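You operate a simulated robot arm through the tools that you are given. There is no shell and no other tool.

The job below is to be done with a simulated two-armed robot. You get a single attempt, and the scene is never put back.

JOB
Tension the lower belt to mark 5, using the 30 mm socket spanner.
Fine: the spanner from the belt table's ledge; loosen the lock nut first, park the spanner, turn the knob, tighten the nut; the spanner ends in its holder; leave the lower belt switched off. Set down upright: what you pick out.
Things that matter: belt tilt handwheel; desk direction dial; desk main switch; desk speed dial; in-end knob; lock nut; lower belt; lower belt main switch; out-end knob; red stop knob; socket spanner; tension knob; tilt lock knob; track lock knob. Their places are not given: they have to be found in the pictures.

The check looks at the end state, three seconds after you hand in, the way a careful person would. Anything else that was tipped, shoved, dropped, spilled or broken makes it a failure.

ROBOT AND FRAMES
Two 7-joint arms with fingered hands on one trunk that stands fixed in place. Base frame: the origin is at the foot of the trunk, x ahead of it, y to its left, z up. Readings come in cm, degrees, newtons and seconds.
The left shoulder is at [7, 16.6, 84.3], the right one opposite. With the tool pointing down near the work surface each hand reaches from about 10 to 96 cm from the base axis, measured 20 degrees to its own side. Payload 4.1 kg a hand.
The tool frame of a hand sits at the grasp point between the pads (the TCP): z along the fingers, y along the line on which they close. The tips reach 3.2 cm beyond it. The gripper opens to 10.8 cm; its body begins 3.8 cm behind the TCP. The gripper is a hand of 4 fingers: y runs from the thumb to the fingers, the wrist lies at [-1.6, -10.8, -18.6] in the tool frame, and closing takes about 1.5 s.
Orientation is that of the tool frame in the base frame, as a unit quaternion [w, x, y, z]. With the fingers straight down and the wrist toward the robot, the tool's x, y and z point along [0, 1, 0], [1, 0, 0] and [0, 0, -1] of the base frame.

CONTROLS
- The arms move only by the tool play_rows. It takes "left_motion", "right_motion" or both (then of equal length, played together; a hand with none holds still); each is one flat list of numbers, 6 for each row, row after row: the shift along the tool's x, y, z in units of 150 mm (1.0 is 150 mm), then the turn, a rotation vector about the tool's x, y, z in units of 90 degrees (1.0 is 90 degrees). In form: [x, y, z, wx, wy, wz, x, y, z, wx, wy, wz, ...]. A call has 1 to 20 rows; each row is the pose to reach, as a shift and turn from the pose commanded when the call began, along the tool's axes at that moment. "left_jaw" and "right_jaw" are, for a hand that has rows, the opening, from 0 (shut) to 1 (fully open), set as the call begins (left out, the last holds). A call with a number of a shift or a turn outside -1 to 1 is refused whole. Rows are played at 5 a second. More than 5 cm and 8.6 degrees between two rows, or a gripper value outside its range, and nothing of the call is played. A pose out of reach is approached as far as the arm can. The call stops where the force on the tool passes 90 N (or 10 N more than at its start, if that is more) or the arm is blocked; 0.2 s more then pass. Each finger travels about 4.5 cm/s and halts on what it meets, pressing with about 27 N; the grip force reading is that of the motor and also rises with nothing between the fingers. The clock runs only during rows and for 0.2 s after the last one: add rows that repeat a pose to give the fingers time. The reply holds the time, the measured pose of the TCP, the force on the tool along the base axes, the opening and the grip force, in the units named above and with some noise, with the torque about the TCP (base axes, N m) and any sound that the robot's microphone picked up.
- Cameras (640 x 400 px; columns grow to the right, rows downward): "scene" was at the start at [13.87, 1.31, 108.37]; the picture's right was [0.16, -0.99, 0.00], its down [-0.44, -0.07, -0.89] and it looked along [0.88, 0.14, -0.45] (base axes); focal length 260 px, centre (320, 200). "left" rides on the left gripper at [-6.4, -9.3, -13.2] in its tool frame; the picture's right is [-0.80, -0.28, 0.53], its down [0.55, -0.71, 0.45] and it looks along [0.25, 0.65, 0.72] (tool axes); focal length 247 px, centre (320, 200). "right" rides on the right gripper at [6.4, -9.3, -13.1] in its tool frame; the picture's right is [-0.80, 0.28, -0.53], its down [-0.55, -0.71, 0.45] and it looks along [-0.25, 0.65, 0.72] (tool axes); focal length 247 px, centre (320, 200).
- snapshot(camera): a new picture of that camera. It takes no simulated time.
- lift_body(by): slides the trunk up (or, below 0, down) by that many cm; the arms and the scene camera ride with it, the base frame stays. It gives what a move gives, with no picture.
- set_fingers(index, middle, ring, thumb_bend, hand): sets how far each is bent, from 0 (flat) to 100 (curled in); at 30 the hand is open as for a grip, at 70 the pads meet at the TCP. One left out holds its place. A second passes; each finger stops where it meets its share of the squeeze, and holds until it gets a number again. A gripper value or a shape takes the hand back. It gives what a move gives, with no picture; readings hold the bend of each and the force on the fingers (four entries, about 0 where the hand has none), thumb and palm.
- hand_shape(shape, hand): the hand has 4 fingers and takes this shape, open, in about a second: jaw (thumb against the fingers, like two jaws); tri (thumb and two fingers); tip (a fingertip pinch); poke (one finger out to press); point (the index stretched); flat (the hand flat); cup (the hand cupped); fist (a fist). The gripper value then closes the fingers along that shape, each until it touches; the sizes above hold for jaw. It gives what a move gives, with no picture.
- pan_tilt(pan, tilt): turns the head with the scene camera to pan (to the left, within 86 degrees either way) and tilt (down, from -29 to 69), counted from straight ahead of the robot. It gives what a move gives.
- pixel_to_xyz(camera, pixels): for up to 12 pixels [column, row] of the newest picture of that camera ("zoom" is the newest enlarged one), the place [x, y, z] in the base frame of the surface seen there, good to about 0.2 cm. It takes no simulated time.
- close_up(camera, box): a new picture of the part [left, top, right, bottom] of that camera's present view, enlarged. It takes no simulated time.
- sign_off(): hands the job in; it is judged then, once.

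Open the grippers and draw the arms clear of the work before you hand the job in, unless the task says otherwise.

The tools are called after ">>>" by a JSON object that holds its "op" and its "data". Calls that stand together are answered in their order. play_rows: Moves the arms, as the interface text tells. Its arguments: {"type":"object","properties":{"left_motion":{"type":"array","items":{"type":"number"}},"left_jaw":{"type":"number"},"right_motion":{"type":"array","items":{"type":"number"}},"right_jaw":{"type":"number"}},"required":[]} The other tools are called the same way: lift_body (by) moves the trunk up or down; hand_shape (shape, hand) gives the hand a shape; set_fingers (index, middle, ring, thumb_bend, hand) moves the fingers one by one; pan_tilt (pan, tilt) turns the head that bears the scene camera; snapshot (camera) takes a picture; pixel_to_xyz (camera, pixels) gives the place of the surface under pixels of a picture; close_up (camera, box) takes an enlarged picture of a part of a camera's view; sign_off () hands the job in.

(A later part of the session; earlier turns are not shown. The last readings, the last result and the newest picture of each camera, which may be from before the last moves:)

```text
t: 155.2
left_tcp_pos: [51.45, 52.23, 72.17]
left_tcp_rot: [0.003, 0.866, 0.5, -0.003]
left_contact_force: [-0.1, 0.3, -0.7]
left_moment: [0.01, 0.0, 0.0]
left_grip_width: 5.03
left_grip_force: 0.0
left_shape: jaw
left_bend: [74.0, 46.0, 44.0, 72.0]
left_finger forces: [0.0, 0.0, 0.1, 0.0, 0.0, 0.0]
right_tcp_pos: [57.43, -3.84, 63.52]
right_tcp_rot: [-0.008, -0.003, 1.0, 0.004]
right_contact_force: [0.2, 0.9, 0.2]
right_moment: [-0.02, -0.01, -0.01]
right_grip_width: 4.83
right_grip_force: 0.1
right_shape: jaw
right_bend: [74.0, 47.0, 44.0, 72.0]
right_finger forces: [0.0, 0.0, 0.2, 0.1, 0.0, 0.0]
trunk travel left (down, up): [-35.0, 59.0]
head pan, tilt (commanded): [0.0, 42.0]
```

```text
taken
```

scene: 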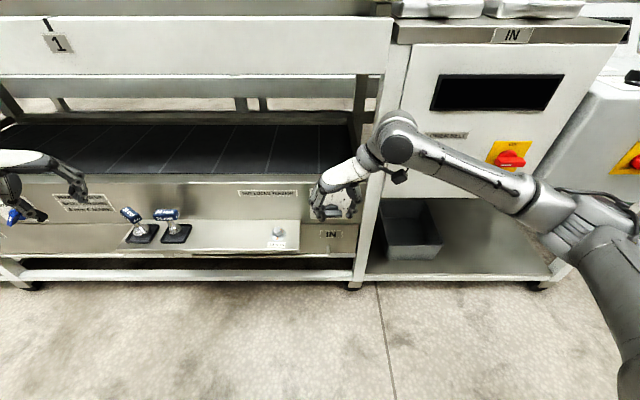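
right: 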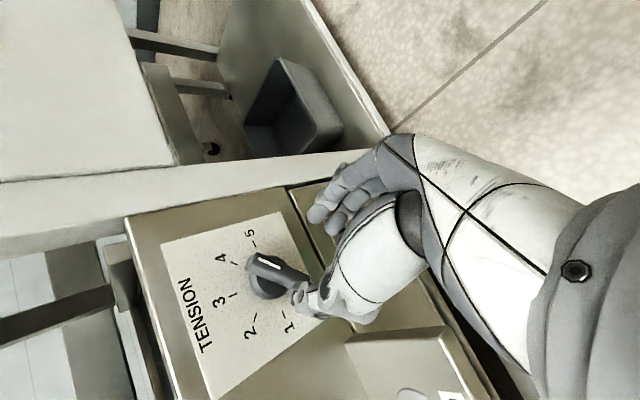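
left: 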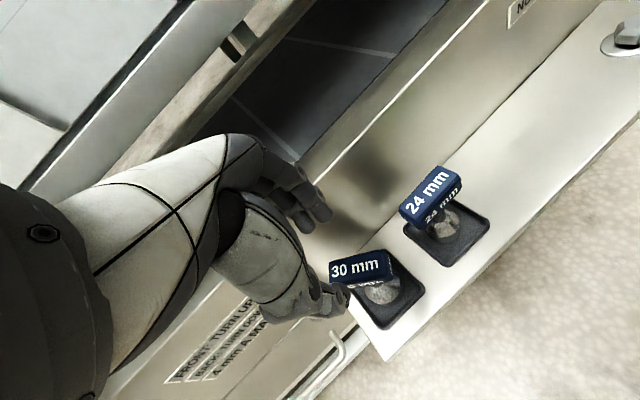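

I return the right hand along its earlier path: up and right while undoing the yaw, to its parking place.

>>> {"op": "play_rows", "data": {"right_motion": [0.02, -0.02, -0.06, 0, 0, 0.07, 0.05, -0.04, -0.12, 0, 0, 0.14, 0.07, -0.06, -0.19, 0, 0, 0.21, 0.09, -0.08, -0.25, 0, 0, 0.28, 0.11, -0.1, -0.31, 0, 0, 0.35, 0.14, -0.13, -0.37, 0, 0, 0.42, 0.16, -0.147, -0.433, 0, 0, 0.5, 0.16, -0.147, -0.433, 0, 0, 0.5]}}

>>> {"op": "play_rows", "data": {"right_motion": [-0.04, -0.09, -0.08, 0, 0, 0.07, -0.08, -0.18, -0.16, 0, 0, 0.14, -0.12, -0.26, -0.24, 0, 0, 0.21, -0.16, -0.35, -0.32, 0, 0, 0.28, -0.2, -0.43, -0.4, 0, 0, 0.35, -0.23, -0.5, -0.47, 0, 0, 0.42, -0.25, -0.56, -0.53, 0, 0, 0.49, -0.25, -0.56, -0.53, 0, 0, 0.49]}}

>>> {"op": "pan_tilt", "data": {"pan": 15, "tilt": 40}}

>>> {"op": "snapshot", "data": {"camera": "scene"}}

```text
t: 157.1
left_tcp_pos: [51.51, 52.29, 72.18]
left_tcp_rot: [0.002, 0.866, 0.5, -0.003]
left_contact_force: [0.2, 0.1, 0.4]
left_moment: [0.02, -0.02, 0.02]
left_grip_width: 5.08
left_grip_force: 0.1
left_shape: jaw
left_bend: [74.0, 46.0, 44.0, 72.0]
left_finger forces: [0.0, 0.0, 0.1, 0.1, 0.0, 0.0]
right_tcp_pos: [55.01, -6.06, 70.11]
right_tcp_rot: [-0.009, 0.381, 0.925, 0.001]
right_contact_force: [0.0, 1.1, 0.4]
right_moment: [-0.01, -0.03, -0.02]
right_grip_width: 4.86
right_grip_force: 0.0
right_shape: jaw
right_bend: [74.0, 47.0, 44.0, 72.0]
right_finger forces: [0.2, 0.0, 0.1, 0.1, 0.1, 0.0]
trunk travel left (down, up): [-35.0, 59.0]
head pan, tilt (commanded): [0.0, 42.0]
```

```text
t: 158.8
left_tcp_pos: [51.58, 52.26, 72.16]
left_tcp_rot: [0.003, 0.866, 0.5, -0.002]
left_contact_force: [0.9, 0.4, -1.3]
left_moment: [0.03, 0.02, -0.01]
left_grip_width: 5.05
left_grip_force: 0.1
left_shape: jaw
left_bend: [74.0, 46.0, 44.0, 72.0]
left_finger forces: [0.1, 0.0, 0.0, 0.0, 0.0, 0.1]
right_tcp_pos: [52.04, -14.76, 78.16]
right_tcp_rot: [-0.008, 0.7, 0.714, -0.004]
right_contact_force: [-0.4, 0.7, -0.2]
right_moment: [-0.01, -0.02, 0.02]
right_grip_width: 4.81
right_grip_force: 0.1
right_shape: jaw
right_bend: [74.0, 47.0, 44.0, 72.0]
right_finger forces: [0.1, 0.0, 0.0, 0.1, 0.0, 0.0]
trunk travel left (down, up): [-35.0, 59.0]
head pan, tilt (commanded): [0.0, 42.0]
```

```text
t: 159.6
left_tcp_pos: [51.55, 52.23, 72.15]
left_tcp_rot: [0.003, 0.866, 0.5, -0.003]
left_contact_force: [-0.5, -0.1, 0.1]
left_moment: [-0.02, -0.01, 0.01]
left_grip_width: 5.03
left_grip_force: 0.1
left_shape: jaw
left_bend: [74.0, 46.0, 44.0, 72.0]
left_finger forces: [0.1, 0.0, 0.1, 0.1, 0.0, 0.1]
right_tcp_pos: [52.09, -14.64, 77.99]
right_tcp_rot: [-0.008, 0.699, 0.715, -0.004]
right_contact_force: [-0.3, 0.0, 0.0]
right_moment: [0.0, -0.01, 0.01]
right_grip_width: 4.77
right_grip_force: 0.1
right_shape: jaw
right_bend: [74.0, 47.0, 44.0, 72.0]
right_finger forces: [0.0, 0.1, 0.0, 0.0, 0.0, 0.0]
trunk travel left (down, up): [-35.0, 59.0]
head pan, tilt (commanded): [15.0, 40.0]
```

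```text
taken
```

scene: 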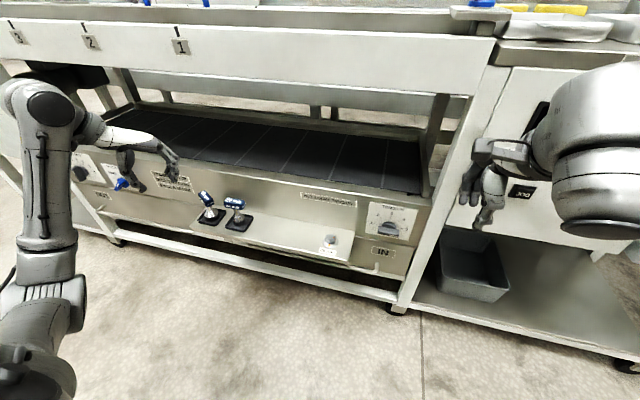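

The right arm is parked. I zoom on the 30 mm spanner to measure the bar's present direction and centre.

>>> {"op": "close_up", "data": {"camera": "scene", "box": [180, 175, 260, 240]}}

>>> {"op": "pixel_to_xyz", "data": {"camera": "zoom", "pixels": [[180, 98], [205, 92], [250, 150], [225, 165], [165, 105], [215, 125], [240, 160], [200, 110], [265, 145], [155, 112], [215, 172], [240, 140]]}}

```text
6.15 times, centred on (220, 208) of scene
```

zoom: 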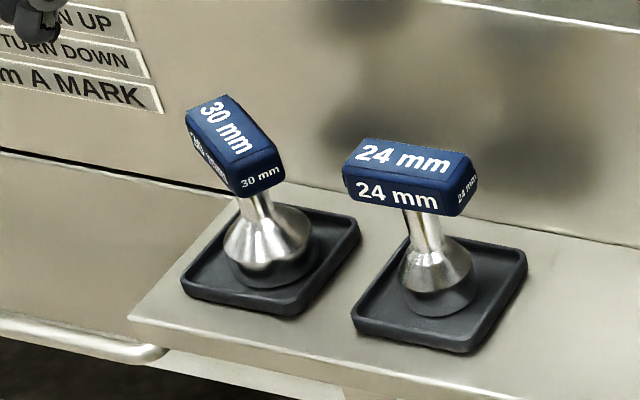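

```text
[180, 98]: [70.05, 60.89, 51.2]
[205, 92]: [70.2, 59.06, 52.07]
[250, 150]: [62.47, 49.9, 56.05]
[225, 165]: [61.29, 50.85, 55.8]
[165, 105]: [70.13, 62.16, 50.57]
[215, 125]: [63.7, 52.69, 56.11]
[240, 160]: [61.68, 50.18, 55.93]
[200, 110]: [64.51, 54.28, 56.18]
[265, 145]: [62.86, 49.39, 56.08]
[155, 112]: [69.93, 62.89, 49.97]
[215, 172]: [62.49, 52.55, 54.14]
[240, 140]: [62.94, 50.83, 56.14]
```

>>> {"op": "pixel_to_xyz", "data": {"camera": "zoom", "pixels": [[191, 115], [222, 100], [276, 146], [232, 163], [208, 106], [254, 154], [190, 130], [235, 185], [282, 165], [260, 205], [238, 215], [270, 215]]}}

```text
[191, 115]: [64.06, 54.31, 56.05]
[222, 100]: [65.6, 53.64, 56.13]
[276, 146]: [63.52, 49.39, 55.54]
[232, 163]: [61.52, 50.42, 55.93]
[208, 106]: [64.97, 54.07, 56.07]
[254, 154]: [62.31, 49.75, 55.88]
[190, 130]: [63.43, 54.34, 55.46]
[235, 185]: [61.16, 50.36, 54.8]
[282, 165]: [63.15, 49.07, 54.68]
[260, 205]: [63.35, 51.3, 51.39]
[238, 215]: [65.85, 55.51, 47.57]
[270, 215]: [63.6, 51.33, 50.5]
```

The bar is turned −29.5°, centred at (63.68, 51.94); the left hand's yaw is already −30°. I move over it at z=65 with opening 0.4.

>>> {"op": "play_rows", "data": {"left_motion": [0.065, 0.118, 0.08, 0, 0, 0, 0.129, 0.236, 0.159, 0, 0, 0, 0.194, 0.354, 0.239, 0, 0, 0, 0.258, 0.472, 0.318, 0, 0, 0, 0.323, 0.59, 0.4, 0, 0, 0, 0.387, 0.708, 0.477, 0, 0, 0, 0.387, 0.708, 0.477, 0, 0, 0], "left_jaw": 0.4}}

>>> {"op": "play_rows", "data": {"left_motion": [0, 0, 0.13, 0, 0, 0, 0, 0, 0.26, 0, 0, 0, 0, 0, 0.365, 0, 0, 0, 0, 0, 0.365, 0, 0, 0]}}

>>> {"op": "close_up", "data": {"camera": "left", "box": [240, 160, 440, 340]}}

>>> {"op": "snapshot", "data": {"camera": "scene"}}

```text
t: 161.2
left_tcp_pos: [63.59, 51.83, 64.97]
left_tcp_rot: [0.003, 0.866, 0.5, -0.003]
left_contact_force: [-0.7, 0.1, -0.1]
left_moment: [0.02, 0.02, 0.01]
left_grip_width: 4.37
left_grip_force: 0.1
left_shape: jaw
left_bend: [74.0, 49.0, 47.0, 73.0]
left_finger forces: [0.0, 0.0, 0.0, 0.0, 0.0, 0.0]
right_tcp_pos: [52.08, -14.69, 78.07]
right_tcp_rot: [-0.008, 0.699, 0.715, -0.003]
right_contact_force: [-0.7, 0.9, -0.2]
right_moment: [0.03, -0.01, 0.01]
right_grip_width: 4.82
right_grip_force: 0.0
right_shape: jaw
right_bend: [74.0, 47.0, 44.0, 72.0]
right_finger forces: [0.1, 0.0, 0.1, 0.0, 0.1, 0.0]
trunk travel left (down, up): [-35.0, 59.0]
head pan, tilt (commanded): [15.0, 40.0]
```

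```text
t: 162.2
left_tcp_pos: [63.58, 52.05, 59.46]
left_tcp_rot: [0.003, 0.866, 0.5, -0.003]
left_contact_force: [-0.3, -1.0, 0.3]
left_moment: [-0.01, -0.01, -0.03]
left_grip_width: 4.35
left_grip_force: 0.1
left_shape: jaw
left_bend: [74.0, 49.0, 47.0, 73.0]
left_finger forces: [0.0, 0.0, 0.1, 0.0, 0.0, 0.0]
right_tcp_pos: [51.96, -14.72, 77.99]
right_tcp_rot: [-0.008, 0.699, 0.715, -0.003]
right_contact_force: [0.4, 0.7, -0.1]
right_moment: [0.01, 0.02, -0.02]
right_grip_width: 4.86
right_grip_force: 0.0
right_shape: jaw
right_bend: [74.0, 47.0, 44.0, 72.0]
right_finger forces: [0.1, 0.0, 0.0, 0.0, 0.0, 0.0]
trunk travel left (down, up): [-35.0, 59.0]
head pan, tilt (commanded): [15.0, 40.0]
```

```text
2.22 times, centred on (340, 250) of left
```

zoom: 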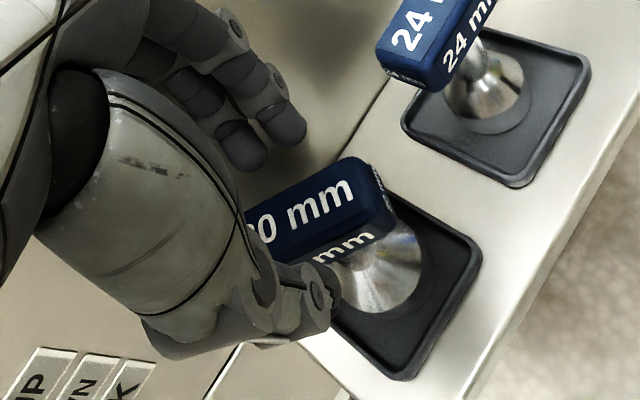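

```text
taken
```

scene: 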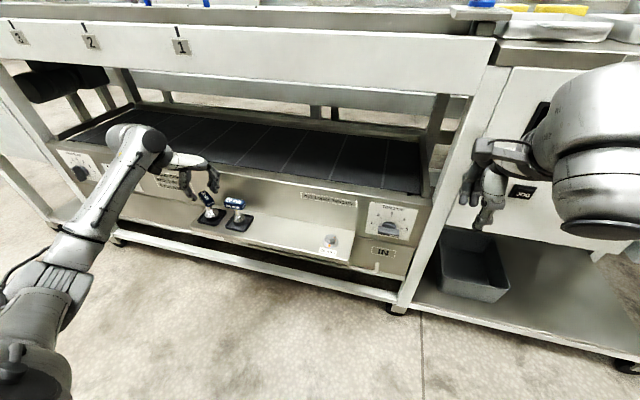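

Thumb and fingers straddle the bar squarely. I lower 4.5 cm and close.

>>> {"op": "play_rows", "data": {"left_motion": [0, 0, 0.1, 0, 0, 0, 0, 0, 0.2, 0, 0, 0, 0, 0, 0.3, 0, 0, 0, 0, 0, 0.3, 0, 0, 0]}}

>>> {"op": "play_rows", "data": {"left_motion": [0, 0, 0, 0, 0, 0, 0, 0, 0, 0, 0, 0, 0, 0, 0, 0, 0, 0, 0, 0, 0, 0, 0, 0, 0, 0, 0, 0, 0, 0, 0, 0, 0, 0, 0, 0, 0, 0, 0, 0, 0, 0, 0, 0, 0, 0, 0, 0], "left_jaw": 0}}

>>> {"op": "close_up", "data": {"camera": "left", "box": [240, 160, 440, 340]}}

```text
t: 163.2
left_tcp_pos: [63.53, 51.9, 55.0]
left_tcp_rot: [0.002, 0.866, 0.5, -0.003]
left_contact_force: [0.2, 0.8, 0.3]
left_moment: [0.01, -0.04, 0.03]
left_grip_width: 4.35
left_grip_force: 0.0
left_shape: jaw
left_bend: [74.0, 49.0, 47.0, 73.0]
left_finger forces: [0.0, 0.0, 0.2, 0.1, 0.0, 0.0]
right_tcp_pos: [52.09, -14.71, 77.99]
right_tcp_rot: [-0.008, 0.699, 0.715, -0.004]
right_contact_force: [0.5, -0.2, -0.7]
right_moment: [0.01, 0.03, -0.02]
right_grip_width: 4.83
right_grip_force: 0.1
right_shape: jaw
right_bend: [74.0, 47.0, 44.0, 72.0]
right_finger forces: [0.1, 0.0, 0.1, 0.0, 0.1, 0.1]
trunk travel left (down, up): [-35.0, 59.0]
head pan, tilt (commanded): [15.0, 40.0]
```

```text
t: 165.0
left_tcp_pos: [63.5, 51.88, 54.98]
left_tcp_rot: [0.002, 0.866, 0.5, -0.004]
left_contact_force: [-1.2, -0.3, 0.2]
left_moment: [0.0, -0.03, 0.03]
left_grip_width: 1.57
left_grip_force: 27.0
left_shape: jaw
left_bend: [73.0, 63.0, 65.0, 76.0]
left_finger forces: [12.5, 6.6, 2.3, 0.0, 23.3, 0.0]
right_tcp_pos: [52.0, -14.49, 77.91]
right_tcp_rot: [-0.008, 0.699, 0.715, -0.003]
right_contact_force: [-0.1, -0.6, -0.1]
right_moment: [0.02, -0.01, 0.01]
right_grip_width: 4.84
right_grip_force: 0.0
right_shape: jaw
right_bend: [74.0, 47.0, 44.0, 72.0]
right_finger forces: [0.0, 0.1, 0.0, 0.0, 0.0, 0.1]
trunk travel left (down, up): [-35.0, 59.0]
head pan, tilt (commanded): [15.0, 40.0]
```

```text
2.22 times, centred on (340, 250) of left
```

zoom: 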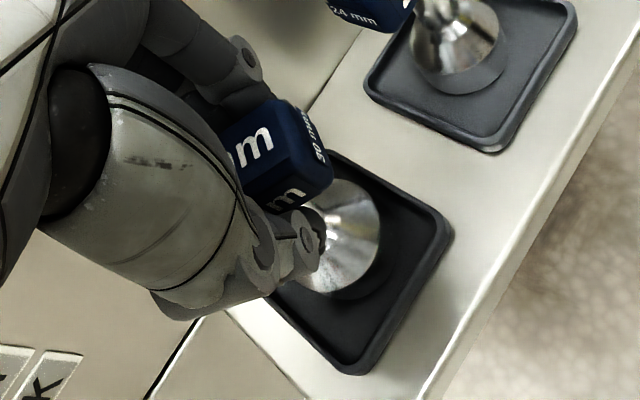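

Firm grip. I lift straight, then up and back, and travel toward the nut in three moves.

>>> {"op": "play_rows", "data": {"left_motion": [0, 0, -0.08, 0, 0, 0, 0, 0, -0.2, 0, 0, 0, 0, 0, -0.34, 0, 0, 0, -0.058, -0.1, -0.46, 0, 0, 0, -0.117, -0.2, -0.58, 0, 0, 0, -0.175, -0.3, -0.7, 0, 0, 0, -0.233, -0.404, -0.81, 0, 0, 0, -0.233, -0.404, -0.81, 0, 0, 0]}}

>>> {"op": "play_rows", "data": {"left_motion": [-0.152, 0.088, 0, 0, 0, 0, -0.305, 0.176, 0, 0, 0, 0, -0.457, 0.264, 0, 0, 0, 0, -0.61, 0.352, 0, 0, 0, 0, -0.762, 0.44, 0, 0, 0, 0, -0.762, 0.44, 0, 0, 0, 0]}}

>>> {"op": "play_rows", "data": {"left_motion": [-0.152, 0.088, 0, 0, 0, 0, -0.305, 0.176, 0, 0, 0, 0, -0.457, 0.264, 0, 0, 0, 0, -0.61, 0.352, 0, 0, 0, 0, -0.762, 0.44, 0, 0, 0, 0, -0.762, 0.44, 0, 0, 0, 0]}}

>>> {"op": "snapshot", "data": {"camera": "scene"}}

```text
t: 166.8
left_tcp_pos: [56.52, 51.86, 67.14]
left_tcp_rot: [0.002, 0.866, 0.5, -0.004]
left_contact_force: [-0.1, -0.2, -3.2]
left_moment: [-0.04, 0.04, -0.01]
left_grip_width: 1.6
left_grip_force: 26.5
left_shape: jaw
left_bend: [73.0, 63.0, 65.0, 76.0]
left_finger forces: [12.7, 6.9, 2.4, 0.1, 23.4, 0.0]
right_tcp_pos: [52.0, -14.72, 77.99]
right_tcp_rot: [-0.009, 0.699, 0.715, -0.004]
right_contact_force: [-0.9, -0.3, -0.5]
right_moment: [0.02, 0.03, 0.0]
right_grip_width: 4.83
right_grip_force: 0.0
right_shape: jaw
right_bend: [74.0, 47.0, 44.0, 72.0]
right_finger forces: [0.1, 0.0, 0.0, 0.1, 0.0, 0.1]
trunk travel left (down, up): [-35.0, 59.0]
head pan, tilt (commanded): [15.0, 40.0]
```

```text
t: 168.2
left_tcp_pos: [56.38, 38.7, 67.34]
left_tcp_rot: [0.004, 0.866, 0.5, -0.004]
left_contact_force: [-0.1, 1.0, -2.0]
left_moment: [0.0, 0.03, 0.0]
left_grip_width: 1.64
left_grip_force: 26.4
left_shape: jaw
left_bend: [73.0, 63.0, 65.0, 76.0]
left_finger forces: [12.8, 6.9, 2.4, 0.0, 23.4, 0.0]
right_tcp_pos: [52.11, -14.69, 78.01]
right_tcp_rot: [-0.008, 0.699, 0.715, -0.003]
right_contact_force: [0.6, -0.1, 0.9]
right_moment: [0.02, 0.0, -0.01]
right_grip_width: 4.84
right_grip_force: 0.0
right_shape: jaw
right_bend: [74.0, 47.0, 44.0, 72.0]
right_finger forces: [0.1, 0.0, 0.0, 0.0, 0.0, 0.0]
trunk travel left (down, up): [-35.0, 59.0]
head pan, tilt (commanded): [15.0, 40.0]
```

```text
t: 169.6
left_tcp_pos: [56.69, 25.5, 67.3]
left_tcp_rot: [0.002, 0.866, 0.5, -0.004]
left_contact_force: [-0.8, -0.8, -1.8]
left_moment: [0.03, 0.03, 0.02]
left_grip_width: 1.58
left_grip_force: 26.4
left_shape: jaw
left_bend: [73.0, 63.0, 66.0, 76.0]
left_finger forces: [12.9, 6.9, 2.5, 0.0, 23.4, 0.0]
right_tcp_pos: [52.14, -14.82, 77.91]
right_tcp_rot: [-0.008, 0.699, 0.715, -0.004]
right_contact_force: [-0.3, 0.4, 0.0]
right_moment: [-0.04, 0.0, 0.01]
right_grip_width: 4.84
right_grip_force: 0.0
right_shape: jaw
right_bend: [74.0, 47.0, 44.0, 72.0]
right_finger forces: [0.1, 0.0, 0.0, 0.0, 0.0, 0.1]
trunk travel left (down, up): [-35.0, 59.0]
head pan, tilt (commanded): [15.0, 40.0]
```

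```text
taken
```

scene: 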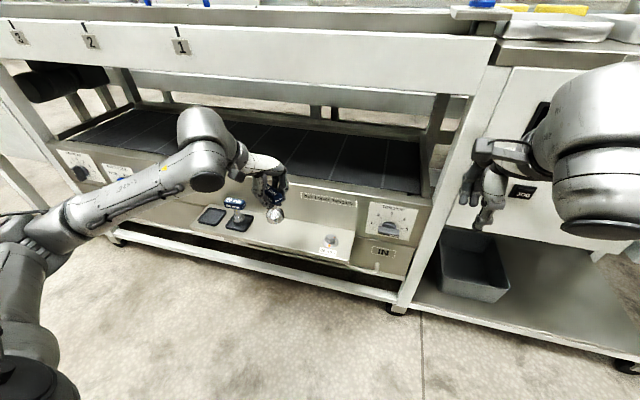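

Good. I move to y≈12.7 and test the clockwise reach there by rotating the hand in the air to about −105°.

>>> {"op": "play_rows", "data": {"left_motion": [-0.152, 0.088, 0, 0, 0, 0, -0.305, 0.176, 0, 0, 0, 0, -0.457, 0.264, 0, 0, 0, 0, -0.61, 0.352, 0, 0, 0, 0, -0.739, 0.427, 0, 0, 0, 0, -0.739, 0.427, 0, 0, 0, 0]}}

>>> {"op": "play_rows", "data": {"left_motion": [0, 0, 0, 0, 0, 0.08, 0, 0, 0, 0, 0, 0.16, 0, 0, 0, 0, 0, 0.24, 0, 0, 0, 0, 0, 0.32, 0, 0, 0, 0, 0, 0.4, 0, 0, 0, 0, 0, 0.48, 0, 0, 0, 0, 0, 0.56, 0, 0, 0, 0, 0, 0.64, 0, 0, 0, 0, 0, 0.72, 0, 0, 0, 0, 0, 0.78, 0, 0, 0, 0, 0, 0.83, 0, 0, 0, 0, 0, 0.83]}}

>>> {"op": "snapshot", "data": {"camera": "scene"}}

```text
t: 171.0
left_tcp_pos: [56.64, 12.85, 67.43]
left_tcp_rot: [0.002, 0.866, 0.501, -0.004]
left_contact_force: [0.7, 0.5, -2.8]
left_moment: [-0.01, 0.02, -0.01]
left_grip_width: 1.61
left_grip_force: 26.9
left_shape: jaw
left_bend: [73.0, 63.0, 66.0, 76.0]
left_finger forces: [13.0, 7.1, 2.5, 0.1, 23.3, 0.1]
right_tcp_pos: [52.14, -14.79, 77.92]
right_tcp_rot: [-0.008, 0.699, 0.716, -0.003]
right_contact_force: [0.3, 0.6, 0.0]
right_moment: [-0.02, -0.03, -0.01]
right_grip_width: 4.84
right_grip_force: 0.0
right_shape: jaw
right_bend: [74.0, 47.0, 44.0, 72.0]
right_finger forces: [0.0, 0.0, 0.0, 0.0, 0.0, 0.0]
trunk travel left (down, up): [-35.0, 59.0]
head pan, tilt (commanded): [15.0, 40.0]
```

```text
t: 173.6
left_tcp_pos: [56.75, 12.66, 67.48]
left_tcp_rot: [0.005, 0.992, -0.129, -0.001]
left_contact_force: [-0.2, 0.1, -2.9]
left_moment: [0.03, 0.0, 0.02]
left_grip_width: 1.63
left_grip_force: 27.4
left_shape: jaw
left_bend: [73.0, 63.0, 66.0, 76.0]
left_finger forces: [13.0, 7.4, 2.6, 0.0, 23.2, 0.1]
right_tcp_pos: [52.08, -14.62, 78.01]
right_tcp_rot: [-0.008, 0.699, 0.715, -0.003]
right_contact_force: [0.8, -0.1, 0.1]
right_moment: [0.04, -0.01, 0.0]
right_grip_width: 4.84
right_grip_force: 0.1
right_shape: jaw
right_bend: [74.0, 47.0, 44.0, 72.0]
right_finger forces: [0.0, 0.0, 0.0, 0.0, 0.0, 0.0]
trunk travel left (down, up): [-35.0, 59.0]
head pan, tilt (commanded): [15.0, 40.0]
```

```text
taken
```

scene: 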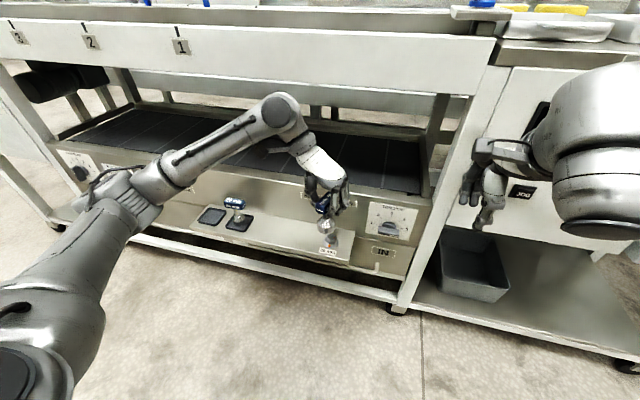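

The hand reaches −105° with exact tracking. From here the scene camera sees the spanner well, so I measure its rim relative to the TCP.

>>> {"op": "close_up", "data": {"camera": "scene", "box": [290, 180, 370, 260]}}

>>> {"op": "pixel_to_xyz", "data": {"camera": "zoom", "pixels": [[267, 248], [277, 260], [291, 268], [307, 271], [325, 268], [340, 259], [349, 246], [309, 230], [300, 195], [330, 195], [310, 120], [340, 300]]}}

```text
5.00 times, centred on (330, 220) of scene
```

zoom: 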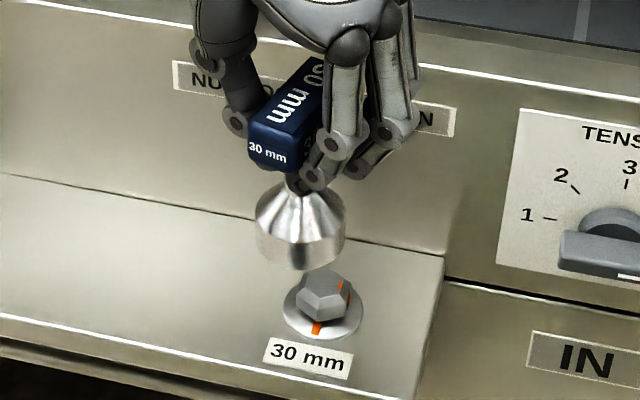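

```text
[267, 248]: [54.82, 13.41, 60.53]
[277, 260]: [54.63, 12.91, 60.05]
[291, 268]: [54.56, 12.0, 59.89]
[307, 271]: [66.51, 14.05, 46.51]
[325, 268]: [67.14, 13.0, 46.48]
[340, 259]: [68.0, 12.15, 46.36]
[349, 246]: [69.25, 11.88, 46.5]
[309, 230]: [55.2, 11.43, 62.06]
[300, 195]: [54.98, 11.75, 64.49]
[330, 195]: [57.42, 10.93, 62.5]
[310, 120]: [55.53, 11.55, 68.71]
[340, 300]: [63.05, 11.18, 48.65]
```

>>> {"op": "pixel_to_xyz", "data": {"camera": "zoom", "pixels": [[259, 238], [266, 250], [279, 261], [296, 266], [314, 264], [330, 256], [341, 242], [283, 310], [362, 312], [322, 338], [300, 330], [347, 332]]}}

>>> {"op": "close_up", "data": {"camera": "scene", "box": [315, 225, 350, 255]}}

```text
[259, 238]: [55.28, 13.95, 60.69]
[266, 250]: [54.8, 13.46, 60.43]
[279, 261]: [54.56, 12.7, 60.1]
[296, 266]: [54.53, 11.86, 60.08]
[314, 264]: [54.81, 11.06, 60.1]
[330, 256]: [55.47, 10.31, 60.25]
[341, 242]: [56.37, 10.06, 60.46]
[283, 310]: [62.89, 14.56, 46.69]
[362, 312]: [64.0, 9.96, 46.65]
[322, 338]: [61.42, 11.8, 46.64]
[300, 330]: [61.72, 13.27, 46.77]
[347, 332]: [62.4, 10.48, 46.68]
```

```text
13.33 times, centred on (332, 240) of scene
```

zoom: 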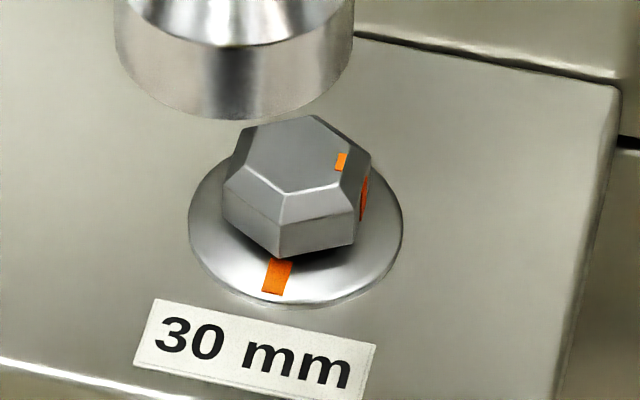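

The nut sits raised with its mark facing −y (≈90° loose). Socket axis is at tool offset (0.04, 0.53). I move forward over the nut while rotating back to yaw 0, in two calls.

>>> {"op": "play_rows", "data": {"left_motion": [0.06, -0.011, 0, 0, 0, -0.08, 0.12, -0.023, 0, 0, 0, -0.16, 0.18, -0.034, 0, 0, 0, -0.24, 0.24, -0.046, 0, 0, 0, -0.32, 0.31, -0.057, 0, 0, 0, -0.4, 0.37, -0.069, 0, 0, 0, -0.48, 0.427, -0.08, 0, 0, 0, -0.56, 0.427, -0.08, 0, 0, 0, -0.56]}}

>>> {"op": "play_rows", "data": {"left_motion": [0, 0, 0, 0, 0, -0.08, 0, 0, 0, 0, 0, -0.16, 0, 0, 0, 0, 0, -0.24, 0, 0, 0, 0, 0, -0.32, 0, 0, 0, 0, 0, -0.4, 0, 0, 0, 0, 0, -0.48, 0, 0, 0, 0, 0, -0.56, 0, 0, 0, 0, 0, -0.605, 0, 0, 0, 0, 0, -0.605]}}

>>> {"op": "snapshot", "data": {"camera": "scene"}}

>>> {"op": "close_up", "data": {"camera": "left", "box": [260, 180, 460, 340]}}

```text
t: 175.4
left_tcp_pos: [63.14, 12.22, 67.45]
left_tcp_rot: [0.003, 0.952, 0.307, -0.004]
left_contact_force: [0.0, 0.8, -3.0]
left_moment: [0.01, 0.02, -0.01]
left_grip_width: 1.63
left_grip_force: 27.1
left_shape: jaw
left_bend: [73.0, 63.0, 66.0, 76.0]
left_finger forces: [13.0, 7.5, 2.8, 0.0, 23.3, 0.0]
right_tcp_pos: [52.12, -14.69, 77.96]
right_tcp_rot: [-0.008, 0.699, 0.715, -0.004]
right_contact_force: [1.2, 0.1, 0.8]
right_moment: [0.03, 0.02, 0.0]
right_grip_width: 4.85
right_grip_force: 0.1
right_shape: jaw
right_bend: [74.0, 47.0, 44.0, 72.0]
right_finger forces: [0.0, 0.1, 0.0, 0.0, 0.0, 0.0]
trunk travel left (down, up): [-35.0, 59.0]
head pan, tilt (commanded): [15.0, 40.0]
```

```text
t: 177.4
left_tcp_pos: [63.25, 12.22, 67.4]
left_tcp_rot: [0.002, 0.706, 0.709, -0.004]
left_contact_force: [0.2, -0.8, -2.5]
left_moment: [-0.01, 0.01, 0.0]
left_grip_width: 1.64
left_grip_force: 26.5
left_shape: jaw
left_bend: [73.0, 63.0, 71.0, 76.0]
left_finger forces: [13.2, 7.7, 2.9, 0.1, 23.4, 0.0]
right_tcp_pos: [52.09, -14.81, 78.09]
right_tcp_rot: [-0.007, 0.699, 0.715, -0.003]
right_contact_force: [-0.1, 0.6, 0.0]
right_moment: [0.0, -0.03, 0.01]
right_grip_width: 4.86
right_grip_force: 0.0
right_shape: jaw
right_bend: [74.0, 47.0, 44.0, 72.0]
right_finger forces: [0.0, 0.0, 0.0, 0.1, 0.0, 0.0]
trunk travel left (down, up): [-35.0, 59.0]
head pan, tilt (commanded): [15.0, 40.0]
```

```text
taken
```

scene: 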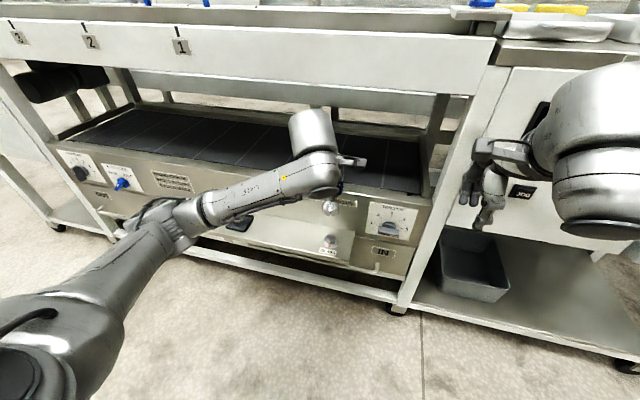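

```text
2.50 times, centred on (360, 260) of left
```

zoom: 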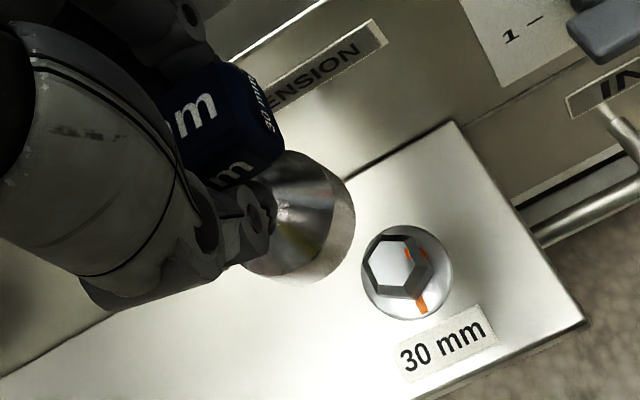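

Posture is good. I lower 8.4 cm to hover above the nut and verify the alignment.

>>> {"op": "play_rows", "data": {"left_motion": [0, 0, 0.14, 0, 0, 0, 0, 0, 0.28, 0, 0, 0, 0, 0, 0.42, 0, 0, 0, 0, 0, 0.56, 0, 0, 0, 0, 0, 0.56, 0, 0, 0]}}

>>> {"op": "close_up", "data": {"camera": "left", "box": [270, 190, 410, 330]}}

>>> {"op": "pixel_to_xyz", "data": {"camera": "zoom", "pixels": [[365, 190], [360, 220], [345, 245], [325, 262], [300, 270], [350, 165], [425, 225], [415, 255], [395, 280], [365, 295], [335, 290], [400, 185]]}}

```text
t: 178.6
left_tcp_pos: [63.09, 12.23, 59.08]
left_tcp_rot: [0.001, 0.706, 0.708, -0.004]
left_contact_force: [0.2, 0.3, -2.6]
left_moment: [-0.01, -0.02, 0.02]
left_grip_width: 1.65
left_grip_force: 27.2
left_shape: jaw
left_bend: [73.0, 63.0, 71.0, 76.0]
left_finger forces: [13.1, 7.7, 2.9, 0.1, 23.6, 0.0]
right_tcp_pos: [52.04, -14.68, 77.88]
right_tcp_rot: [-0.008, 0.699, 0.715, -0.003]
right_contact_force: [-0.5, 0.5, -0.6]
right_moment: [0.01, 0.01, -0.03]
right_grip_width: 4.84
right_grip_force: 0.1
right_shape: jaw
right_bend: [74.0, 47.0, 44.0, 72.0]
right_finger forces: [0.0, 0.0, 0.1, 0.0, 0.0, 0.0]
trunk travel left (down, up): [-35.0, 59.0]
head pan, tilt (commanded): [15.0, 40.0]
```

```text
2.86 times, centred on (340, 260) of left
```

zoom: 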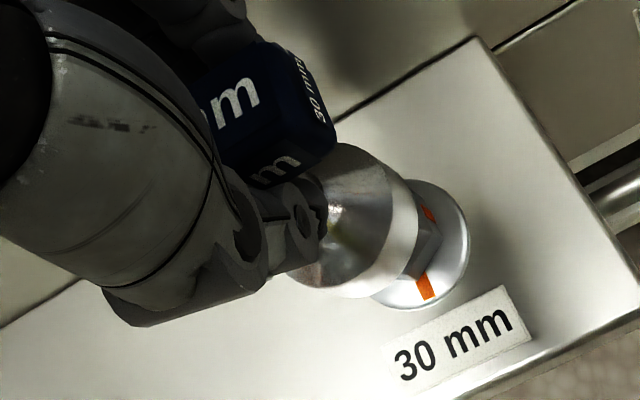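

```text
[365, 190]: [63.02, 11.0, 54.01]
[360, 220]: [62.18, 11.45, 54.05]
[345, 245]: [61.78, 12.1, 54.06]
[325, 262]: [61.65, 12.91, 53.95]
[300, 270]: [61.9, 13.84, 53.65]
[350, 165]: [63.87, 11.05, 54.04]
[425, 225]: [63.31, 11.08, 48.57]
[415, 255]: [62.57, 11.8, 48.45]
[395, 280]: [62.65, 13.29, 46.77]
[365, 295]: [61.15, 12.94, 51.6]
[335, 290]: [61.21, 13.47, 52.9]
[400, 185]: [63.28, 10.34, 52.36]
```

>>> {"op": "pixel_to_xyz", "data": {"camera": "zoom", "pixels": [[415, 215], [407, 245], [392, 270], [370, 288], [345, 294], [412, 190], [464, 240], [456, 270], [437, 296], [412, 306], [385, 301], [455, 208]]}}

```text
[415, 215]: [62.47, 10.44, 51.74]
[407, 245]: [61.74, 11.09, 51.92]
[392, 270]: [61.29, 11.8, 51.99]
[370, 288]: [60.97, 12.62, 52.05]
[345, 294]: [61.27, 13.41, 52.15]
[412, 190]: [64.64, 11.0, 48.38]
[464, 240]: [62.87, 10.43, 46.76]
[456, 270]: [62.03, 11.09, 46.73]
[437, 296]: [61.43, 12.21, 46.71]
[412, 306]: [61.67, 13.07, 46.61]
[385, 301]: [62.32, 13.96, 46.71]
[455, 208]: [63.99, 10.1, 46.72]
```

The left camera puts the rim at (63.15, 12.4) and the washer at (63.75, 12.35): about 0.6 cm short in x. I cross-check in the scene camera.

>>> {"op": "close_up", "data": {"camera": "scene", "box": [290, 190, 370, 260]}}

```text
5.71 times, centred on (330, 225) of scene
```

zoom: 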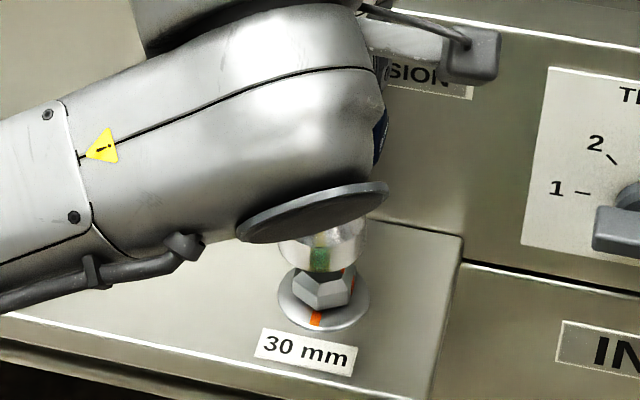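

>>> {"op": "pixel_to_xyz", "data": {"camera": "zoom", "pixels": [[280, 250], [290, 260], [305, 268], [322, 270], [340, 266], [355, 257], [363, 245], [283, 300], [365, 302], [322, 328], [300, 322], [348, 322]]}}

```text
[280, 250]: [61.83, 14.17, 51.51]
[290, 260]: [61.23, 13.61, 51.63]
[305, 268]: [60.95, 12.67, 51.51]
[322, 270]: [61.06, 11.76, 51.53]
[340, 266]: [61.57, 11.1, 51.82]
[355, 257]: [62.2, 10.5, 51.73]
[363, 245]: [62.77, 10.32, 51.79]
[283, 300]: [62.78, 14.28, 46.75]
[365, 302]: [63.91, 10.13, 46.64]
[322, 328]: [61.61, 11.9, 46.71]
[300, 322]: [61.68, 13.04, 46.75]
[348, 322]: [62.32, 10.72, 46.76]
```

Both cameras agree: I need +0.65 cm in x and −0.08 in y. I shift, lower 1.3 cm and re-check in both views.

>>> {"op": "play_rows", "data": {"left_motion": [-0.003, 0.022, 0, 0, 0, 0, -0.005, 0.043, 0, 0, 0, 0, -0.005, 0.043, 0.045, 0, 0, 0, -0.005, 0.043, 0.087, 0, 0, 0, -0.005, 0.043, 0.087, 0, 0, 0]}}

>>> {"op": "close_up", "data": {"camera": "left", "box": [270, 190, 410, 330]}}

>>> {"op": "close_up", "data": {"camera": "scene", "box": [290, 190, 370, 260]}}

```text
t: 179.8
left_tcp_pos: [63.72, 12.02, 57.82]
left_tcp_rot: [0.002, 0.706, 0.709, -0.004]
left_contact_force: [0.0, 0.3, -2.2]
left_moment: [0.0, 0.02, 0.02]
left_grip_width: 1.66
left_grip_force: 26.7
left_shape: jaw
left_bend: [73.0, 63.0, 71.0, 76.0]
left_finger forces: [13.1, 7.7, 2.9, 0.1, 23.5, 0.0]
right_tcp_pos: [52.04, -14.64, 77.97]
right_tcp_rot: [-0.008, 0.699, 0.715, -0.004]
right_contact_force: [0.2, 0.3, 0.2]
right_moment: [-0.03, 0.06, 0.02]
right_grip_width: 4.84
right_grip_force: 0.0
right_shape: jaw
right_bend: [74.0, 47.0, 44.0, 72.0]
right_finger forces: [0.1, 0.1, 0.0, 0.0, 0.1, 0.1]
trunk travel left (down, up): [-35.0, 59.0]
head pan, tilt (commanded): [15.0, 40.0]
```

```text
2.86 times, centred on (340, 260) of left
```

zoom: 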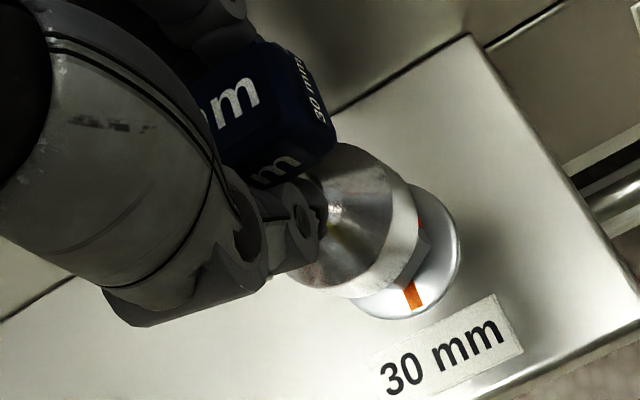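

```text
5.71 times, centred on (330, 225) of scene
```

zoom: 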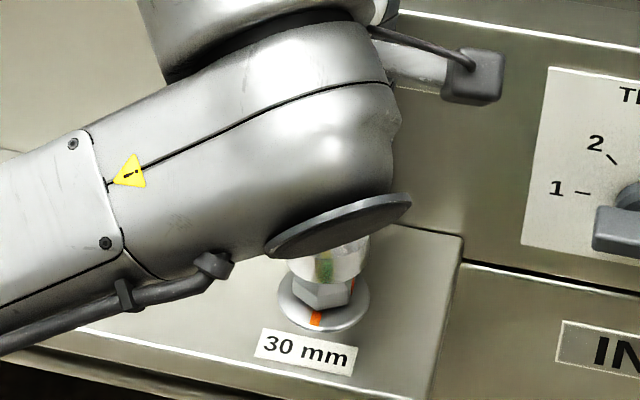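

>>> {"op": "pixel_to_xyz", "data": {"camera": "zoom", "pixels": [[287, 262], [293, 272], [305, 280], [322, 284], [340, 281], [353, 272], [361, 260], [322, 270], [283, 300], [365, 302], [322, 328], [348, 322]]}}

>>> {"op": "close_up", "data": {"camera": "left", "box": [270, 190, 410, 330]}}

>>> {"op": "pixel_to_xyz", "data": {"camera": "zoom", "pixels": [[415, 215], [407, 245], [392, 270], [370, 288], [345, 294], [408, 195], [458, 245], [452, 275], [435, 302], [408, 316], [380, 312], [450, 215]]}}

```text
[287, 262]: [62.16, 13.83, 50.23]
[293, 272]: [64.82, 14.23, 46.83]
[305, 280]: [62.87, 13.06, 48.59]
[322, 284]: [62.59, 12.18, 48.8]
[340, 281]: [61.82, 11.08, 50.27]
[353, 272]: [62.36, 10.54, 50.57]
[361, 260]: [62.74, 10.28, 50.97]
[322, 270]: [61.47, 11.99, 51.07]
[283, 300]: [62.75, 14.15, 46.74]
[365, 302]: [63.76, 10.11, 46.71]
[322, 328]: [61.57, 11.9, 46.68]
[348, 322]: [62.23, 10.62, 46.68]
```

```text
2.86 times, centred on (340, 260) of left
```

zoom: 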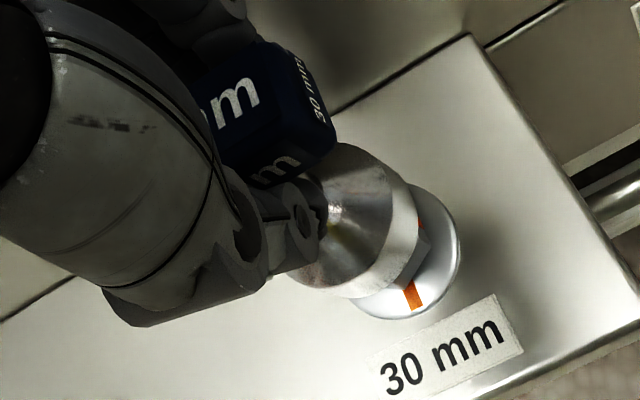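

```text
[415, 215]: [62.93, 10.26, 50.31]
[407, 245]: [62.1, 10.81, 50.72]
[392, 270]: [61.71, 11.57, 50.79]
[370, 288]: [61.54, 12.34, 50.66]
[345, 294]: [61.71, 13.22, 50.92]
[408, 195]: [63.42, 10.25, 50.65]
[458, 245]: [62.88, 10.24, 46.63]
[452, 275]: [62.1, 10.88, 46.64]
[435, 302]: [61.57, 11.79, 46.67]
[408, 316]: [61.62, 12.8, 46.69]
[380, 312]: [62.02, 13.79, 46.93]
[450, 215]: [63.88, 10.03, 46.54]
```

Now the rim (63.6, 12.2) and washer (63.75, 12.25) nearly coincide. I add 0.1 cm in x and lower onto the nut in small steps.

>>> {"op": "play_rows", "data": {"left_motion": [0.002, 0.008, 0.025, 0, 0, 0, 0.002, 0.008, 0.05, 0, 0, 0, 0.002, 0.008, 0.05, 0, 0, 0]}}

>>> {"op": "play_rows", "data": {"left_motion": [0, 0, 0.015, 0, 0, 0, 0, 0, 0.03, 0, 0, 0, 0, 0, 0.03, 0, 0, 0]}}

>>> {"op": "play_rows", "data": {"left_motion": [0, 0, 0.015, 0, 0, 0, 0, 0, 0.03, 0, 0, 0, 0, 0, 0.03, 0, 0, 0]}}

>>> {"op": "close_up", "data": {"camera": "left", "box": [270, 190, 410, 330]}}

```text
t: 180.6
left_tcp_pos: [63.87, 12.13, 56.97]
left_tcp_rot: [0.001, 0.706, 0.708, -0.003]
left_contact_force: [-0.3, -0.1, -2.0]
left_moment: [0.01, -0.02, 0.0]
left_grip_width: 1.63
left_grip_force: 27.0
left_shape: jaw
left_bend: [73.0, 63.0, 71.0, 76.0]
left_finger forces: [13.0, 7.7, 2.9, 0.0, 23.5, 0.0]
right_tcp_pos: [52.04, -14.7, 77.98]
right_tcp_rot: [-0.007, 0.699, 0.715, -0.003]
right_contact_force: [-0.3, -0.3, -0.4]
right_moment: [0.01, 0.01, 0.05]
right_grip_width: 4.84
right_grip_force: 0.1
right_shape: jaw
right_bend: [74.0, 47.0, 44.0, 72.0]
right_finger forces: [0.0, 0.1, 0.0, 0.0, 0.0, 0.0]
trunk travel left (down, up): [-35.0, 59.0]
head pan, tilt (commanded): [15.0, 40.0]
```

```text
t: 181.4
left_tcp_pos: [63.89, 12.18, 56.61]
left_tcp_rot: [0.002, 0.706, 0.708, -0.004]
left_contact_force: [-0.4, 0.2, -2.3]
left_moment: [-0.01, 0.02, 0.01]
left_grip_width: 1.67
left_grip_force: 27.3
left_shape: jaw
left_bend: [73.0, 63.0, 71.0, 76.0]
left_finger forces: [12.9, 7.8, 2.9, 0.0, 23.5, 0.0]
right_tcp_pos: [52.13, -14.65, 77.99]
right_tcp_rot: [-0.009, 0.699, 0.715, -0.003]
right_contact_force: [-0.7, -0.6, -0.3]
right_moment: [0.01, 0.01, 0.0]
right_grip_width: 4.84
right_grip_force: 0.2
right_shape: jaw
right_bend: [74.0, 47.0, 44.0, 72.0]
right_finger forces: [0.0, 0.1, 0.1, 0.0, 0.1, 0.0]
trunk travel left (down, up): [-35.0, 59.0]
head pan, tilt (commanded): [15.0, 40.0]
```

```text
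t: 182.2
left_tcp_pos: [63.8, 12.24, 56.1]
left_tcp_rot: [0.002, 0.706, 0.709, -0.004]
left_contact_force: [0.0, 0.2, -2.4]
left_moment: [0.0, 0.0, 0.0]
left_grip_width: 1.63
left_grip_force: 27.2
left_shape: jaw
left_bend: [73.0, 63.0, 71.0, 76.0]
left_finger forces: [13.0, 7.9, 2.9, 0.0, 23.5, 0.0]
right_tcp_pos: [52.17, -14.71, 77.93]
right_tcp_rot: [-0.008, 0.699, 0.715, -0.004]
right_contact_force: [0.7, 1.1, -0.8]
right_moment: [0.02, 0.0, 0.05]
right_grip_width: 4.84
right_grip_force: 0.0
right_shape: jaw
right_bend: [74.0, 47.0, 44.0, 72.0]
right_finger forces: [0.0, 0.0, 0.0, 0.0, 0.0, 0.1]
trunk travel left (down, up): [-35.0, 59.0]
head pan, tilt (commanded): [15.0, 40.0]
```

```text
2.86 times, centred on (340, 260) of left
```

zoom: 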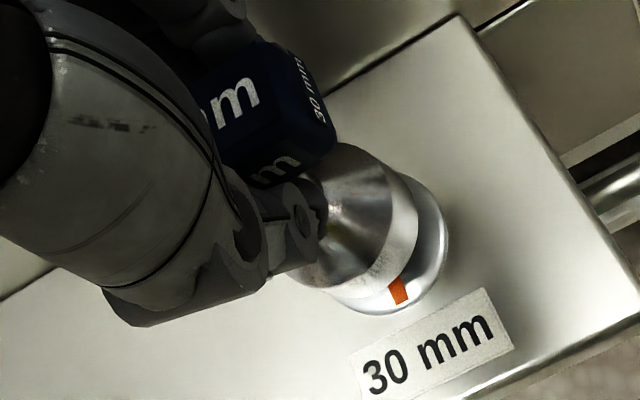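

The socket passes over the nut's top with no force. I continue lowering in 0.3 cm steps.

>>> {"op": "play_rows", "data": {"left_motion": [0, 0, 0.01, 0, 0, 0, 0, 0, 0.02, 0, 0, 0, 0, 0, 0.02, 0, 0, 0]}}

>>> {"op": "play_rows", "data": {"left_motion": [0, 0, 0.01, 0, 0, 0, 0, 0, 0.02, 0, 0, 0, 0, 0, 0.02, 0, 0, 0]}}

>>> {"op": "play_rows", "data": {"left_motion": [0, 0, 0.01, 0, 0, 0, 0, 0, 0.02, 0, 0, 0, 0, 0, 0.02, 0, 0, 0]}}

>>> {"op": "close_up", "data": {"camera": "left", "box": [270, 190, 410, 330]}}

```text
t: 183.0
left_tcp_pos: [63.86, 12.27, 55.78]
left_tcp_rot: [0.0, 0.706, 0.708, -0.003]
left_contact_force: [-0.3, 0.9, -2.4]
left_moment: [0.0, -0.02, -0.01]
left_grip_width: 1.62
left_grip_force: 26.9
left_shape: jaw
left_bend: [73.0, 63.0, 71.0, 76.0]
left_finger forces: [13.0, 7.8, 2.9, 0.0, 23.5, 0.0]
right_tcp_pos: [52.11, -14.75, 77.9]
right_tcp_rot: [-0.008, 0.699, 0.715, -0.004]
right_contact_force: [0.3, 0.6, -0.7]
right_moment: [-0.03, -0.01, -0.02]
right_grip_width: 4.83
right_grip_force: 0.0
right_shape: jaw
right_bend: [74.0, 47.0, 44.0, 72.0]
right_finger forces: [0.0, 0.0, 0.1, 0.1, 0.1, 0.2]
trunk travel left (down, up): [-35.0, 59.0]
head pan, tilt (commanded): [15.0, 40.0]
```

```text
t: 183.8
left_tcp_pos: [63.89, 12.22, 55.35]
left_tcp_rot: [0.001, 0.706, 0.708, -0.005]
left_contact_force: [-0.8, 0.2, -1.8]
left_moment: [-0.05, -0.01, 0.0]
left_grip_width: 1.62
left_grip_force: 27.0
left_shape: jaw
left_bend: [73.0, 63.0, 71.0, 76.0]
left_finger forces: [13.0, 7.8, 2.9, 0.0, 23.5, 0.0]
right_tcp_pos: [52.08, -14.68, 78.08]
right_tcp_rot: [-0.008, 0.699, 0.715, -0.003]
right_contact_force: [0.7, -0.5, 0.0]
right_moment: [0.01, 0.0, 0.02]
right_grip_width: 4.81
right_grip_force: 0.2
right_shape: jaw
right_bend: [74.0, 47.0, 44.0, 72.0]
right_finger forces: [0.1, 0.1, 0.1, 0.0, 0.0, 0.1]
trunk travel left (down, up): [-35.0, 59.0]
head pan, tilt (commanded): [15.0, 40.0]
```

```text
t: 184.6
left_tcp_pos: [63.71, 12.24, 54.99]
left_tcp_rot: [0.001, 0.706, 0.708, -0.004]
left_contact_force: [0.7, 0.4, -2.2]
left_moment: [-0.02, 0.01, -0.02]
left_grip_width: 1.65
left_grip_force: 27.0
left_shape: jaw
left_bend: [73.0, 63.0, 71.0, 76.0]
left_finger forces: [13.0, 7.9, 3.0, 0.1, 23.5, 0.1]
right_tcp_pos: [51.99, -14.77, 78.02]
right_tcp_rot: [-0.008, 0.7, 0.714, -0.003]
right_contact_force: [0.3, -1.0, -0.1]
right_moment: [0.0, -0.01, -0.01]
right_grip_width: 4.82
right_grip_force: 0.0
right_shape: jaw
right_bend: [74.0, 47.0, 44.0, 72.0]
right_finger forces: [0.0, 0.0, 0.0, 0.1, 0.0, 0.1]
trunk travel left (down, up): [-35.0, 59.0]
head pan, tilt (commanded): [15.0, 40.0]
```

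```text
2.86 times, centred on (340, 260) of left
```

zoom: 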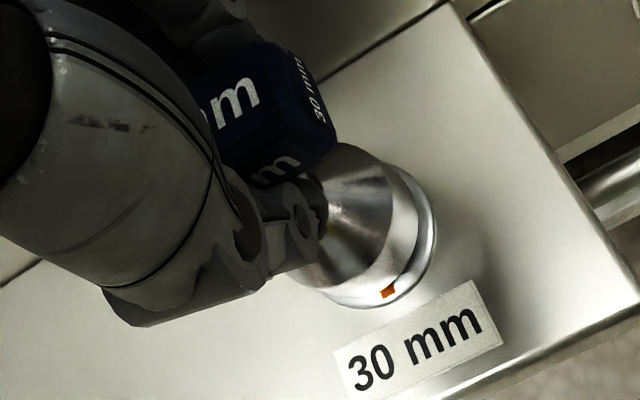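

Fully seated at z≈55 with no force, so the hex is aligned at yaw 0. I now turn clockwise (tightening), 22° first, reading the torque.

>>> {"op": "play_rows", "data": {"left_motion": [0, 0, 0, 0, 0, 0.0625, 0, 0, 0, 0, 0, 0.125, 0, 0, 0, 0, 0, 0.1875, 0, 0, 0, 0, 0, 0.25, 0, 0, 0, 0, 0, 0.25]}}

>>> {"op": "play_rows", "data": {"left_motion": [0, 0, 0, 0, 0, 0.0625, 0, 0, 0, 0, 0, 0.125, 0, 0, 0, 0, 0, 0.1875, 0, 0, 0, 0, 0, 0.25, 0, 0, 0, 0, 0, 0.25]}}

>>> {"op": "close_up", "data": {"camera": "left", "box": [270, 190, 410, 330]}}

>>> {"op": "close_up", "data": {"camera": "scene", "box": [290, 180, 370, 260]}}

```text
t: 185.8
left_tcp_pos: [63.79, 12.32, 55.09]
left_tcp_rot: [0.002, 0.831, 0.556, -0.005]
left_contact_force: [-4.3, 0.6, -5.5]
left_moment: [0.04, 0.22, 0.06]
left_grip_width: 1.66
left_grip_force: 26.7
left_shape: jaw
left_bend: [73.0, 63.0, 68.0, 76.0]
left_finger forces: [14.4, 6.3, 3.8, 0.1, 25.5, 0.0]
right_tcp_pos: [52.1, -14.78, 78.11]
right_tcp_rot: [-0.008, 0.699, 0.715, -0.003]
right_contact_force: [-0.8, 1.2, 0.6]
right_moment: [0.01, 0.0, -0.03]
right_grip_width: 4.83
right_grip_force: 0.0
right_shape: jaw
right_bend: [74.0, 47.0, 44.0, 72.0]
right_finger forces: [0.0, 0.0, 0.1, 0.1, 0.0, 0.0]
trunk travel left (down, up): [-35.0, 59.0]
head pan, tilt (commanded): [15.0, 40.0]
```

```text
t: 187.0
left_tcp_pos: [63.75, 12.27, 55.14]
left_tcp_rot: [0.001, 0.923, 0.384, -0.003]
left_contact_force: [-6.3, 4.5, -9.6]
left_moment: [0.25, 0.34, 0.1]
left_grip_width: 1.62
left_grip_force: 26.7
left_shape: jaw
left_bend: [73.0, 63.0, 69.0, 76.0]
left_finger forces: [15.2, 5.7, 4.7, 0.0, 28.0, 0.0]
right_tcp_pos: [52.12, -14.58, 77.97]
right_tcp_rot: [-0.008, 0.699, 0.715, -0.004]
right_contact_force: [0.7, -0.1, -0.3]
right_moment: [0.0, -0.02, 0.0]
right_grip_width: 4.84
right_grip_force: 0.1
right_shape: jaw
right_bend: [74.0, 47.0, 44.0, 72.0]
right_finger forces: [0.0, 0.1, 0.1, 0.1, 0.0, 0.1]
trunk travel left (down, up): [-35.0, 59.0]
head pan, tilt (commanded): [15.0, 40.0]
```

```text
2.86 times, centred on (340, 260) of left
```

zoom: 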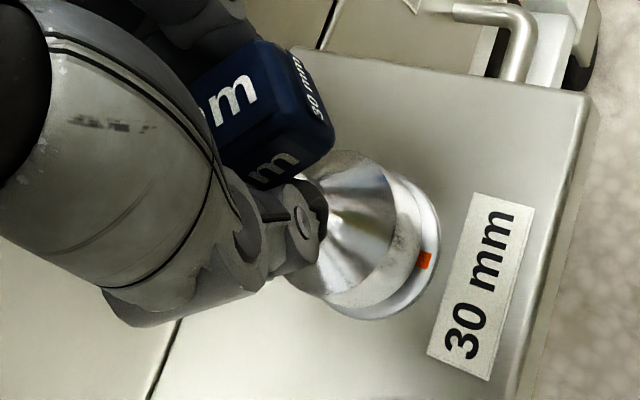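

```text
5.00 times, centred on (330, 220) of scene
```

zoom: 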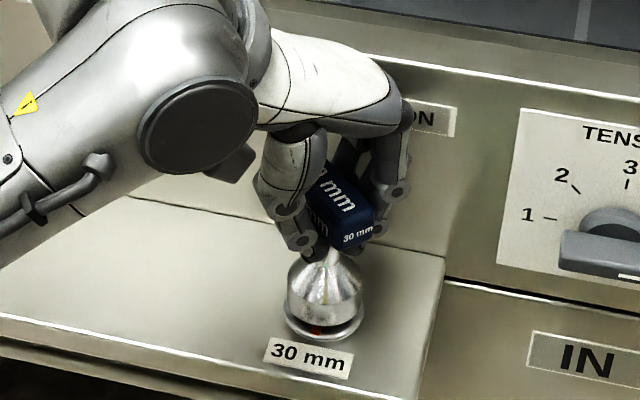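

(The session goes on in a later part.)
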